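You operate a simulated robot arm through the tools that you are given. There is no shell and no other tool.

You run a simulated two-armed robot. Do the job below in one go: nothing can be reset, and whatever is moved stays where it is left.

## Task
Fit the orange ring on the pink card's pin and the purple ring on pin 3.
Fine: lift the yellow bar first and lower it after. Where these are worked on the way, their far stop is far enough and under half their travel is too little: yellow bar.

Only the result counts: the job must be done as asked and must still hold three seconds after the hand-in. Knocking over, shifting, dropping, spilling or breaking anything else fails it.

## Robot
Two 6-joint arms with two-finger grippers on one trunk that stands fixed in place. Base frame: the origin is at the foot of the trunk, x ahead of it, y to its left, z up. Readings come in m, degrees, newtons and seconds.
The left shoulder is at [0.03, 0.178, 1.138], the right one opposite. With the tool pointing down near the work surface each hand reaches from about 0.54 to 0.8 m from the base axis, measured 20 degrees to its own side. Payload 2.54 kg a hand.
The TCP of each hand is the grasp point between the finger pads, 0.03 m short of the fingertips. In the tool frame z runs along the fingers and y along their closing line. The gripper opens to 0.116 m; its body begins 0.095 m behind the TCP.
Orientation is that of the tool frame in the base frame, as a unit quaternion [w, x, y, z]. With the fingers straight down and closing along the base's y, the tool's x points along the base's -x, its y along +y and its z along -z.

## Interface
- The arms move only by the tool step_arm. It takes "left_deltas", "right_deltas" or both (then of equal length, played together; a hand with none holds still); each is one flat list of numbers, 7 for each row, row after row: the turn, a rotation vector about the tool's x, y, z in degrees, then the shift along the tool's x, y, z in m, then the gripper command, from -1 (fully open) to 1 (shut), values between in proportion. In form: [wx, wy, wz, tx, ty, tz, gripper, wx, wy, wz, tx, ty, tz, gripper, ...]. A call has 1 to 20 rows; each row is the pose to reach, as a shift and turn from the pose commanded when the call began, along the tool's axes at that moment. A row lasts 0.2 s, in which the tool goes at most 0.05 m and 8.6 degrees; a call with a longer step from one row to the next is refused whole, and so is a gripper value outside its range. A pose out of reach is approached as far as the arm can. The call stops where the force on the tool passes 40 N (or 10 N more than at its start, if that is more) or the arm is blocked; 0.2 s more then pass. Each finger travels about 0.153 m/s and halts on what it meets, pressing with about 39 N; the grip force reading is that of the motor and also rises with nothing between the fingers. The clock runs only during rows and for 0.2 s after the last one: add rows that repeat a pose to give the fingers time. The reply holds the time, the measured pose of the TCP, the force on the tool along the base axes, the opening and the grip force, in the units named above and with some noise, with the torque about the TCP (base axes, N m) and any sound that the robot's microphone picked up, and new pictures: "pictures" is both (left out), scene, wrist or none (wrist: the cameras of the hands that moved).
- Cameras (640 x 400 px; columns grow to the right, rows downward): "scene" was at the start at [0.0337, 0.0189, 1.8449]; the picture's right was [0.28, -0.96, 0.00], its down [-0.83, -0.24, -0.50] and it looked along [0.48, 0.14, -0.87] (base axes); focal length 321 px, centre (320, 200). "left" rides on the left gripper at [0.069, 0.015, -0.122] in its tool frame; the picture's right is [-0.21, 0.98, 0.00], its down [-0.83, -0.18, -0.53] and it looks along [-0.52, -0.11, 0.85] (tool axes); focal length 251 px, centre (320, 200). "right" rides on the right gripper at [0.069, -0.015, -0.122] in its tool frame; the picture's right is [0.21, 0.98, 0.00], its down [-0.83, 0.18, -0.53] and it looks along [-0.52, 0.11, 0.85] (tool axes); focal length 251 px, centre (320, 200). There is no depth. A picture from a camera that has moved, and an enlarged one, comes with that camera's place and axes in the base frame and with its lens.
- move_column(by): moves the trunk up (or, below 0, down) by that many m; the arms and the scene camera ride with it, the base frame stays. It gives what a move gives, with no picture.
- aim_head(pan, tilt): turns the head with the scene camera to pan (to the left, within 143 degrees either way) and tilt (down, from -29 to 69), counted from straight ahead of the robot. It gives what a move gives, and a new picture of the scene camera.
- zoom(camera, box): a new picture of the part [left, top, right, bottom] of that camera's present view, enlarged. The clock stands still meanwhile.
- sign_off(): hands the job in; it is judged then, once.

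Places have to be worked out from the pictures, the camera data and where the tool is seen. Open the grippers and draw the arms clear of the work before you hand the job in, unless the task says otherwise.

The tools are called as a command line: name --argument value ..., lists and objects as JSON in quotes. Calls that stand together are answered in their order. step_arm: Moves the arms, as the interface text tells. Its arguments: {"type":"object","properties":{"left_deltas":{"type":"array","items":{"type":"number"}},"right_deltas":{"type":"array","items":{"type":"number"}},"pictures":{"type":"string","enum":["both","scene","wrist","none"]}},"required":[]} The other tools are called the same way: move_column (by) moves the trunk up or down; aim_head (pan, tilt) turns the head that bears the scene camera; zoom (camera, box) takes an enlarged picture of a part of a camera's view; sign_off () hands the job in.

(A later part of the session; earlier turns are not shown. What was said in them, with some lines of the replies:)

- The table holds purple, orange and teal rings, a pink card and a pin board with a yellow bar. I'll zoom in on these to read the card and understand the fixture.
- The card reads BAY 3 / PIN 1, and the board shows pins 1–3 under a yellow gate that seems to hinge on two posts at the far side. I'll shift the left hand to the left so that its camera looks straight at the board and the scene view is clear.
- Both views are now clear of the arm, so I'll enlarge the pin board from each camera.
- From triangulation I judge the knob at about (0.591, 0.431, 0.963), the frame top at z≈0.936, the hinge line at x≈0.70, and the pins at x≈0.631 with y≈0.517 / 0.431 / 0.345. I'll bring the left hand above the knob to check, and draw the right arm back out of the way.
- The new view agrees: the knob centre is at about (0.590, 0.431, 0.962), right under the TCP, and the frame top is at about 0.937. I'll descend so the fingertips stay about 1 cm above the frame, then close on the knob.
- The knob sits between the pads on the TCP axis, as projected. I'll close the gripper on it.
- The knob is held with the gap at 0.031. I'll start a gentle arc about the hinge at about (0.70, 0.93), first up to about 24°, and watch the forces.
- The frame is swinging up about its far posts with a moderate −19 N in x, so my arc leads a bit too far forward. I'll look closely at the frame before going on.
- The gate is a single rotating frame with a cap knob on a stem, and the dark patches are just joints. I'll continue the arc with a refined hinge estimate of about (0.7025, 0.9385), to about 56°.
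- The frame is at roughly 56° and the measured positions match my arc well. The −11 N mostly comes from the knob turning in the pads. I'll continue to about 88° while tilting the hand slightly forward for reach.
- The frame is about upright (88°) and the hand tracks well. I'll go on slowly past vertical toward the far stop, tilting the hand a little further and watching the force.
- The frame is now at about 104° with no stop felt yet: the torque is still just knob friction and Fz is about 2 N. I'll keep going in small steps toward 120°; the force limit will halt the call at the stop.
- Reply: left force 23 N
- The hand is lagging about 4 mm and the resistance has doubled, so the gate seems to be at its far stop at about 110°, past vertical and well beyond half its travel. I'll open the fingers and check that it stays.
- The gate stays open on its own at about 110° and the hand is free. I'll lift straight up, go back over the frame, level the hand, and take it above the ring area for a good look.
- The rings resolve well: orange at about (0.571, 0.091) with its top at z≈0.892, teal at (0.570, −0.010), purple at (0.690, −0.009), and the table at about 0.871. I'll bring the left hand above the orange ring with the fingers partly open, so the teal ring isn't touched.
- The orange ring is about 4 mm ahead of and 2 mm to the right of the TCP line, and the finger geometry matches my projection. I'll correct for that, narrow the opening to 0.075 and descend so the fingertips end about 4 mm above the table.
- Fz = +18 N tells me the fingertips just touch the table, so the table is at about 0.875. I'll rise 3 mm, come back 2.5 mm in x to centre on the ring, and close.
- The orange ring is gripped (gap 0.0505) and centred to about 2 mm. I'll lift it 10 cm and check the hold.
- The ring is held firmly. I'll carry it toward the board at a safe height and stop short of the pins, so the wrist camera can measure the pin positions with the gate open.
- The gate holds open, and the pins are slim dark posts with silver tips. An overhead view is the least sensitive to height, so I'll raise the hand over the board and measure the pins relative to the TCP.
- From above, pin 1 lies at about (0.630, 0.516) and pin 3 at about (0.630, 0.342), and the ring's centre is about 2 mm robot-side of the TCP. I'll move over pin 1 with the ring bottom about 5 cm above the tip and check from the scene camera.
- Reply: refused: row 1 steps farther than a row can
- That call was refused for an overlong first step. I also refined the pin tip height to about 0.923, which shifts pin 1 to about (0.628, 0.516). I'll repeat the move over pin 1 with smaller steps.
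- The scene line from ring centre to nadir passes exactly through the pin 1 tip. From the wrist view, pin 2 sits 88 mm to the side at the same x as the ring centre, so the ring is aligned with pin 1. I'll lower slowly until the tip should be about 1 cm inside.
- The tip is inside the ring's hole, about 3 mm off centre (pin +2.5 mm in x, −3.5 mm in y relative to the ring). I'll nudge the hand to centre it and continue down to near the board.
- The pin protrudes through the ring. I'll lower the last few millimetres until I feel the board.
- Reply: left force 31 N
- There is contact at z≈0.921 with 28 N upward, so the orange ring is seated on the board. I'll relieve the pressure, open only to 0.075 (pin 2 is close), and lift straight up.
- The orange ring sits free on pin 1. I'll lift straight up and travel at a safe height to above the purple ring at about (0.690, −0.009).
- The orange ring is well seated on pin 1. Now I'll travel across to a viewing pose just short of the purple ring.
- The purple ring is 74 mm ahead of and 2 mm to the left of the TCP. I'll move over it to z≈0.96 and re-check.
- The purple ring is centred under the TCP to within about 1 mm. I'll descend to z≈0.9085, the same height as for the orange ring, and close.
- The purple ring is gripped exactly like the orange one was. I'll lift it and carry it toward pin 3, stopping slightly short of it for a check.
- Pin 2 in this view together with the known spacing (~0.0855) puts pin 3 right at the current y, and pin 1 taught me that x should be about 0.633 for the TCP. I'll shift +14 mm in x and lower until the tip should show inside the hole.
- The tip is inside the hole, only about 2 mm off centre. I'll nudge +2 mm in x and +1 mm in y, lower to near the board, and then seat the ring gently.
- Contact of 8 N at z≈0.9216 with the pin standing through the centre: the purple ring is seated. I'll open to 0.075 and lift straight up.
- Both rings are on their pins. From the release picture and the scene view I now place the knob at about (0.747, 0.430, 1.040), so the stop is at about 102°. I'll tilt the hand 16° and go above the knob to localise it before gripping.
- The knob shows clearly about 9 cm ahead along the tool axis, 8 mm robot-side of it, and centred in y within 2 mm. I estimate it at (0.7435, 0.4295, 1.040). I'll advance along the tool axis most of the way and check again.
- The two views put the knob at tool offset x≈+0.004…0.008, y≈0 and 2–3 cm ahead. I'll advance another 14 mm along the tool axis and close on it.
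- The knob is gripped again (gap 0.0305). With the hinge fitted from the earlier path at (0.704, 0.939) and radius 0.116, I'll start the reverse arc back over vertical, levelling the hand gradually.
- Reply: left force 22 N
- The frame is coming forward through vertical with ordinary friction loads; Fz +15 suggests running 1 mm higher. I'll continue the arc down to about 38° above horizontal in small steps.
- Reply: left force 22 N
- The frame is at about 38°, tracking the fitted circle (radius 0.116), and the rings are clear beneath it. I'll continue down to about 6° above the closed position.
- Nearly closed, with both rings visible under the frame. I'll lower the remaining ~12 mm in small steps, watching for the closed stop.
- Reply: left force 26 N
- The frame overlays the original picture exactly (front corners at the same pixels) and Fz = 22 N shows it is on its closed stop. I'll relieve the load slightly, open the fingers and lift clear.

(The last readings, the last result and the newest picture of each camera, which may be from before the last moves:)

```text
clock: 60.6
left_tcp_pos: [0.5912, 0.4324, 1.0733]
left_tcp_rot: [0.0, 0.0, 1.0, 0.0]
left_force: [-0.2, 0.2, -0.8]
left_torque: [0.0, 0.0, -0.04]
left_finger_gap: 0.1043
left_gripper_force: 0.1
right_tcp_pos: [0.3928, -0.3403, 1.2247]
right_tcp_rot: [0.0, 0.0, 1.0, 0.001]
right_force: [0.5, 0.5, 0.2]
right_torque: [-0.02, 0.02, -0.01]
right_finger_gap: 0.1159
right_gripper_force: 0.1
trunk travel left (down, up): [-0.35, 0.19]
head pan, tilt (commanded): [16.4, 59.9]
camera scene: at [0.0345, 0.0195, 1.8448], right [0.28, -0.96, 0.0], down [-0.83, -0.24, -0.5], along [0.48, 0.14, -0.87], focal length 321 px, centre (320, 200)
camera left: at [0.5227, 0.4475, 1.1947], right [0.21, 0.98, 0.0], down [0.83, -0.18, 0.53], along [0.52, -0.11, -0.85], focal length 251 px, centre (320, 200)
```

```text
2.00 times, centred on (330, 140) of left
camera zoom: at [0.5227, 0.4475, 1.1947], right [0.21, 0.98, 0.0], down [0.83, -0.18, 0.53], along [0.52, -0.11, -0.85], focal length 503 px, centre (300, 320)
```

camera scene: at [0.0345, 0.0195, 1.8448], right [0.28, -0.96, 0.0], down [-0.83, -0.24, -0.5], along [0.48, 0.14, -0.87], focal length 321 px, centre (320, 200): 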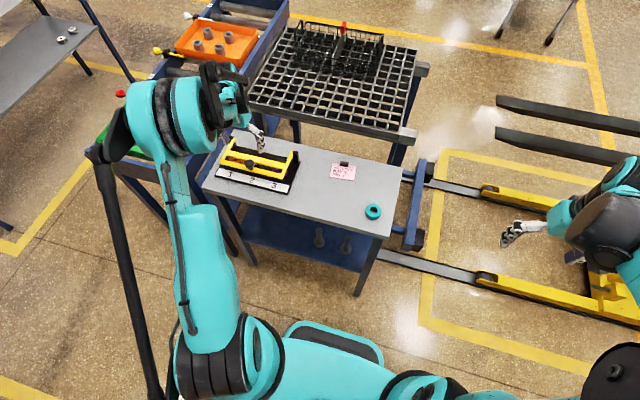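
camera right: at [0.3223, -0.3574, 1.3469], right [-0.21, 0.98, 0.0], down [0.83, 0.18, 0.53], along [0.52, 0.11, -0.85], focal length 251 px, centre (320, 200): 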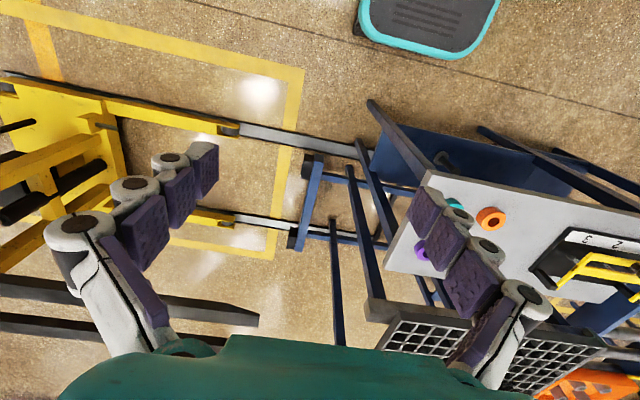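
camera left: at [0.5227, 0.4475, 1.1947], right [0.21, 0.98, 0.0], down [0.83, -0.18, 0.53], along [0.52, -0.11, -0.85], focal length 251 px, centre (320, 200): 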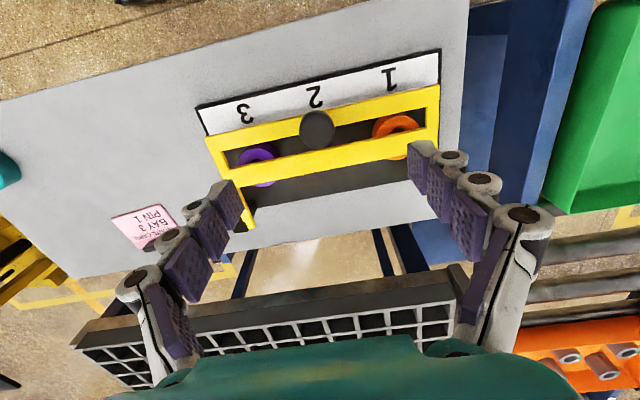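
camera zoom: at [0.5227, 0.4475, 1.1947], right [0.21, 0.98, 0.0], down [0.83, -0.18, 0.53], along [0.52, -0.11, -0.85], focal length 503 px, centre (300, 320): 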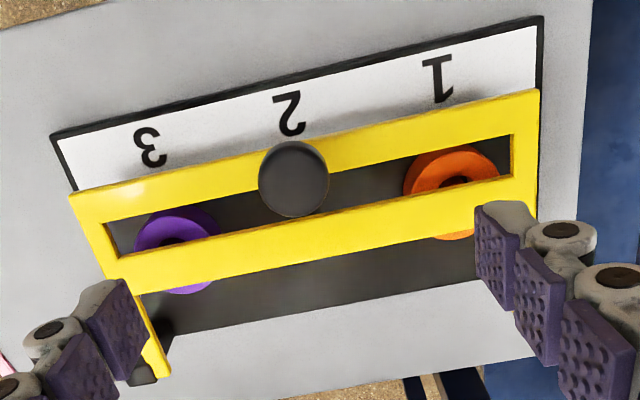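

The bar is down in its original place with the orange ring on pin 1 and the purple ring on pin 3. I'll draw the left arm up and back, clear of the work, and open it fully.

step_arm --left_deltas '[0, 0, 0, 0, 0, -0.03, -1, 0, 0, 0, 0.025, 0.008, -0.06, -1, 0, 0, 0, 0.055, 0.018, -0.085, -1, 0, 0, 0, 0.09, 0.03, -0.105, -1, 0, 0, 0, 0.125, 0.04, -0.125, -1, 0, 0, 0, 0.16, 0.05, -0.145, -1, 0, 0, 0, 0.195, 0.06, -0.16, -1, 0, 0, 0, 0.22, 0.068, -0.17, -1, 0, 0, 0, 0.245, 0.074, -0.172, -1, 0, 0, 0, 0.245, 0.074, -0.172, -1]' --pictures "both"

zoom --camera "scene" --box '[200, 130, 310, 200]'

zoom --camera "scene" --box '[300, 150, 410, 260]'

zoom --camera "left" --box '[230, 170, 390, 270]'

```text
clock: 62.8
left_tcp_pos: [0.3455, 0.5052, 1.2395]
left_tcp_rot: [0.0, 0.0, 1.0, 0.002]
left_force: [0.4, -0.1, -0.2]
left_torque: [-0.01, 0.03, -0.02]
left_finger_gap: 0.116
left_gripper_force: 0.1
right_tcp_pos: [0.3943, -0.3419, 1.224]
right_tcp_rot: [0.0, 0.0, 1.0, 0.0]
right_force: [0.2, -0.1, -0.1]
right_torque: [-0.04, 0.01, 0.01]
right_finger_gap: 0.1158
right_gripper_force: 0.0
trunk travel left (down, up): [-0.35, 0.19]
head pan, tilt (commanded): [16.4, 59.9]
camera scene: at [0.0344, 0.0189, 1.8448], right [0.28, -0.96, 0.0], down [-0.83, -0.24, -0.5], along [0.48, 0.14, -0.87], focal length 321 px, centre (320, 200)
camera left: at [0.2771, 0.5214, 1.362], right [0.21, 0.98, 0.0], down [0.83, -0.18, 0.53], along [0.52, -0.11, -0.85], focal length 251 px, centre (320, 200)
```

scene: 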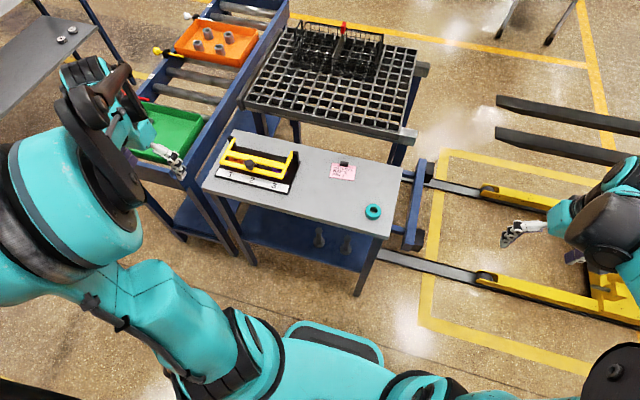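
left: 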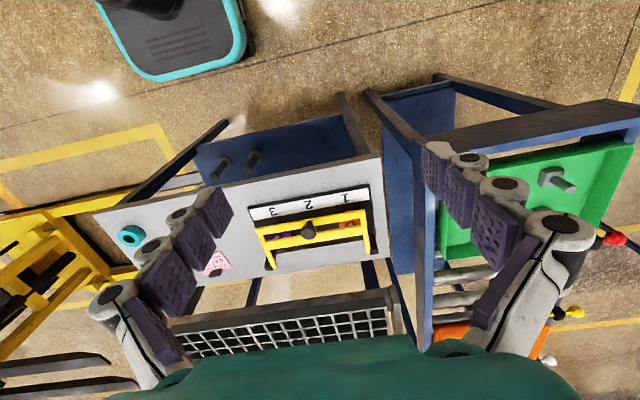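

```text
5.71 times, centred on (255, 165) of scene
camera zoom: at [0.0344, 0.0189, 1.8448], right [0.28, -0.96, 0.0], down [-0.83, -0.24, -0.5], along [0.48, 0.14, -0.87], focal length 1832 px, centre (691, 400)
```

zoom: 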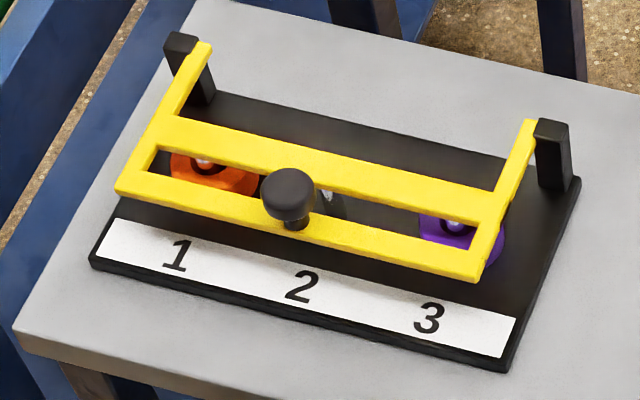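

```text
3.64 times, centred on (355, 205) of scene
camera zoom: at [0.0344, 0.0189, 1.8448], right [0.28, -0.96, 0.0], down [-0.83, -0.24, -0.5], along [0.48, 0.14, -0.87], focal length 1166 px, centre (193, 182)
```

zoom: 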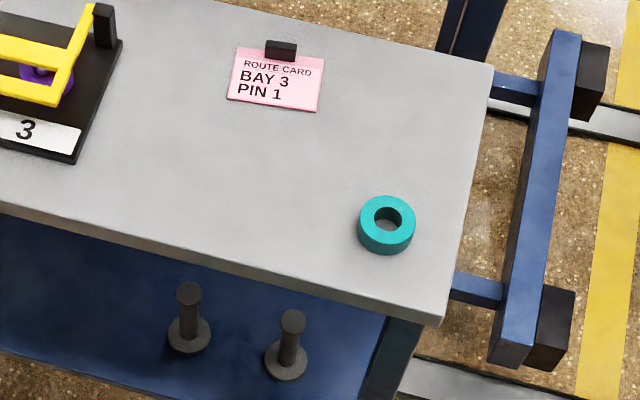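

```text
4.00 times, centred on (310, 220) of left
camera zoom: at [0.2771, 0.5214, 1.362], right [0.21, 0.98, 0.0], down [0.83, -0.18, 0.53], along [0.52, -0.11, -0.85], focal length 1006 px, centre (360, 120)
```

zoom: 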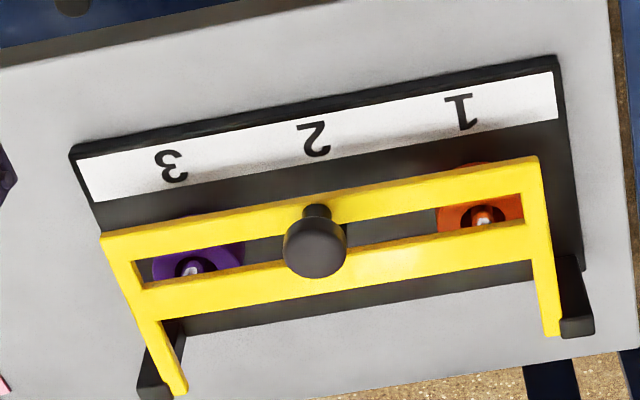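

Everything checks out. Orange is on pin 1 (the card's pin) and purple on pin 3. The yellow bar is back on its closed stop, the teal ring and card are where they were, and both arms are clear with grippers open. I'm handing in the job.

sign_off

```text
The job is handed in.
```

I've handed in the job. The orange ring is on pin 1, the pin the pink card names, and the purple ring is on pin 3.

- **Yellow bar:** I lifted it to its far stop first, and it stayed up by itself while I fitted the rings. I then lowered it onto its closed stop, where it lines up with its position in the first pictures.
- **Rest of the table:** the teal ring and the card are where they started in the final pictures, and nothing was knocked over.
- **Arms:** both are drawn clear with the grippers open.

The card also says "BAY 3". I saw only one numbered pin board, so I took that one as meant.
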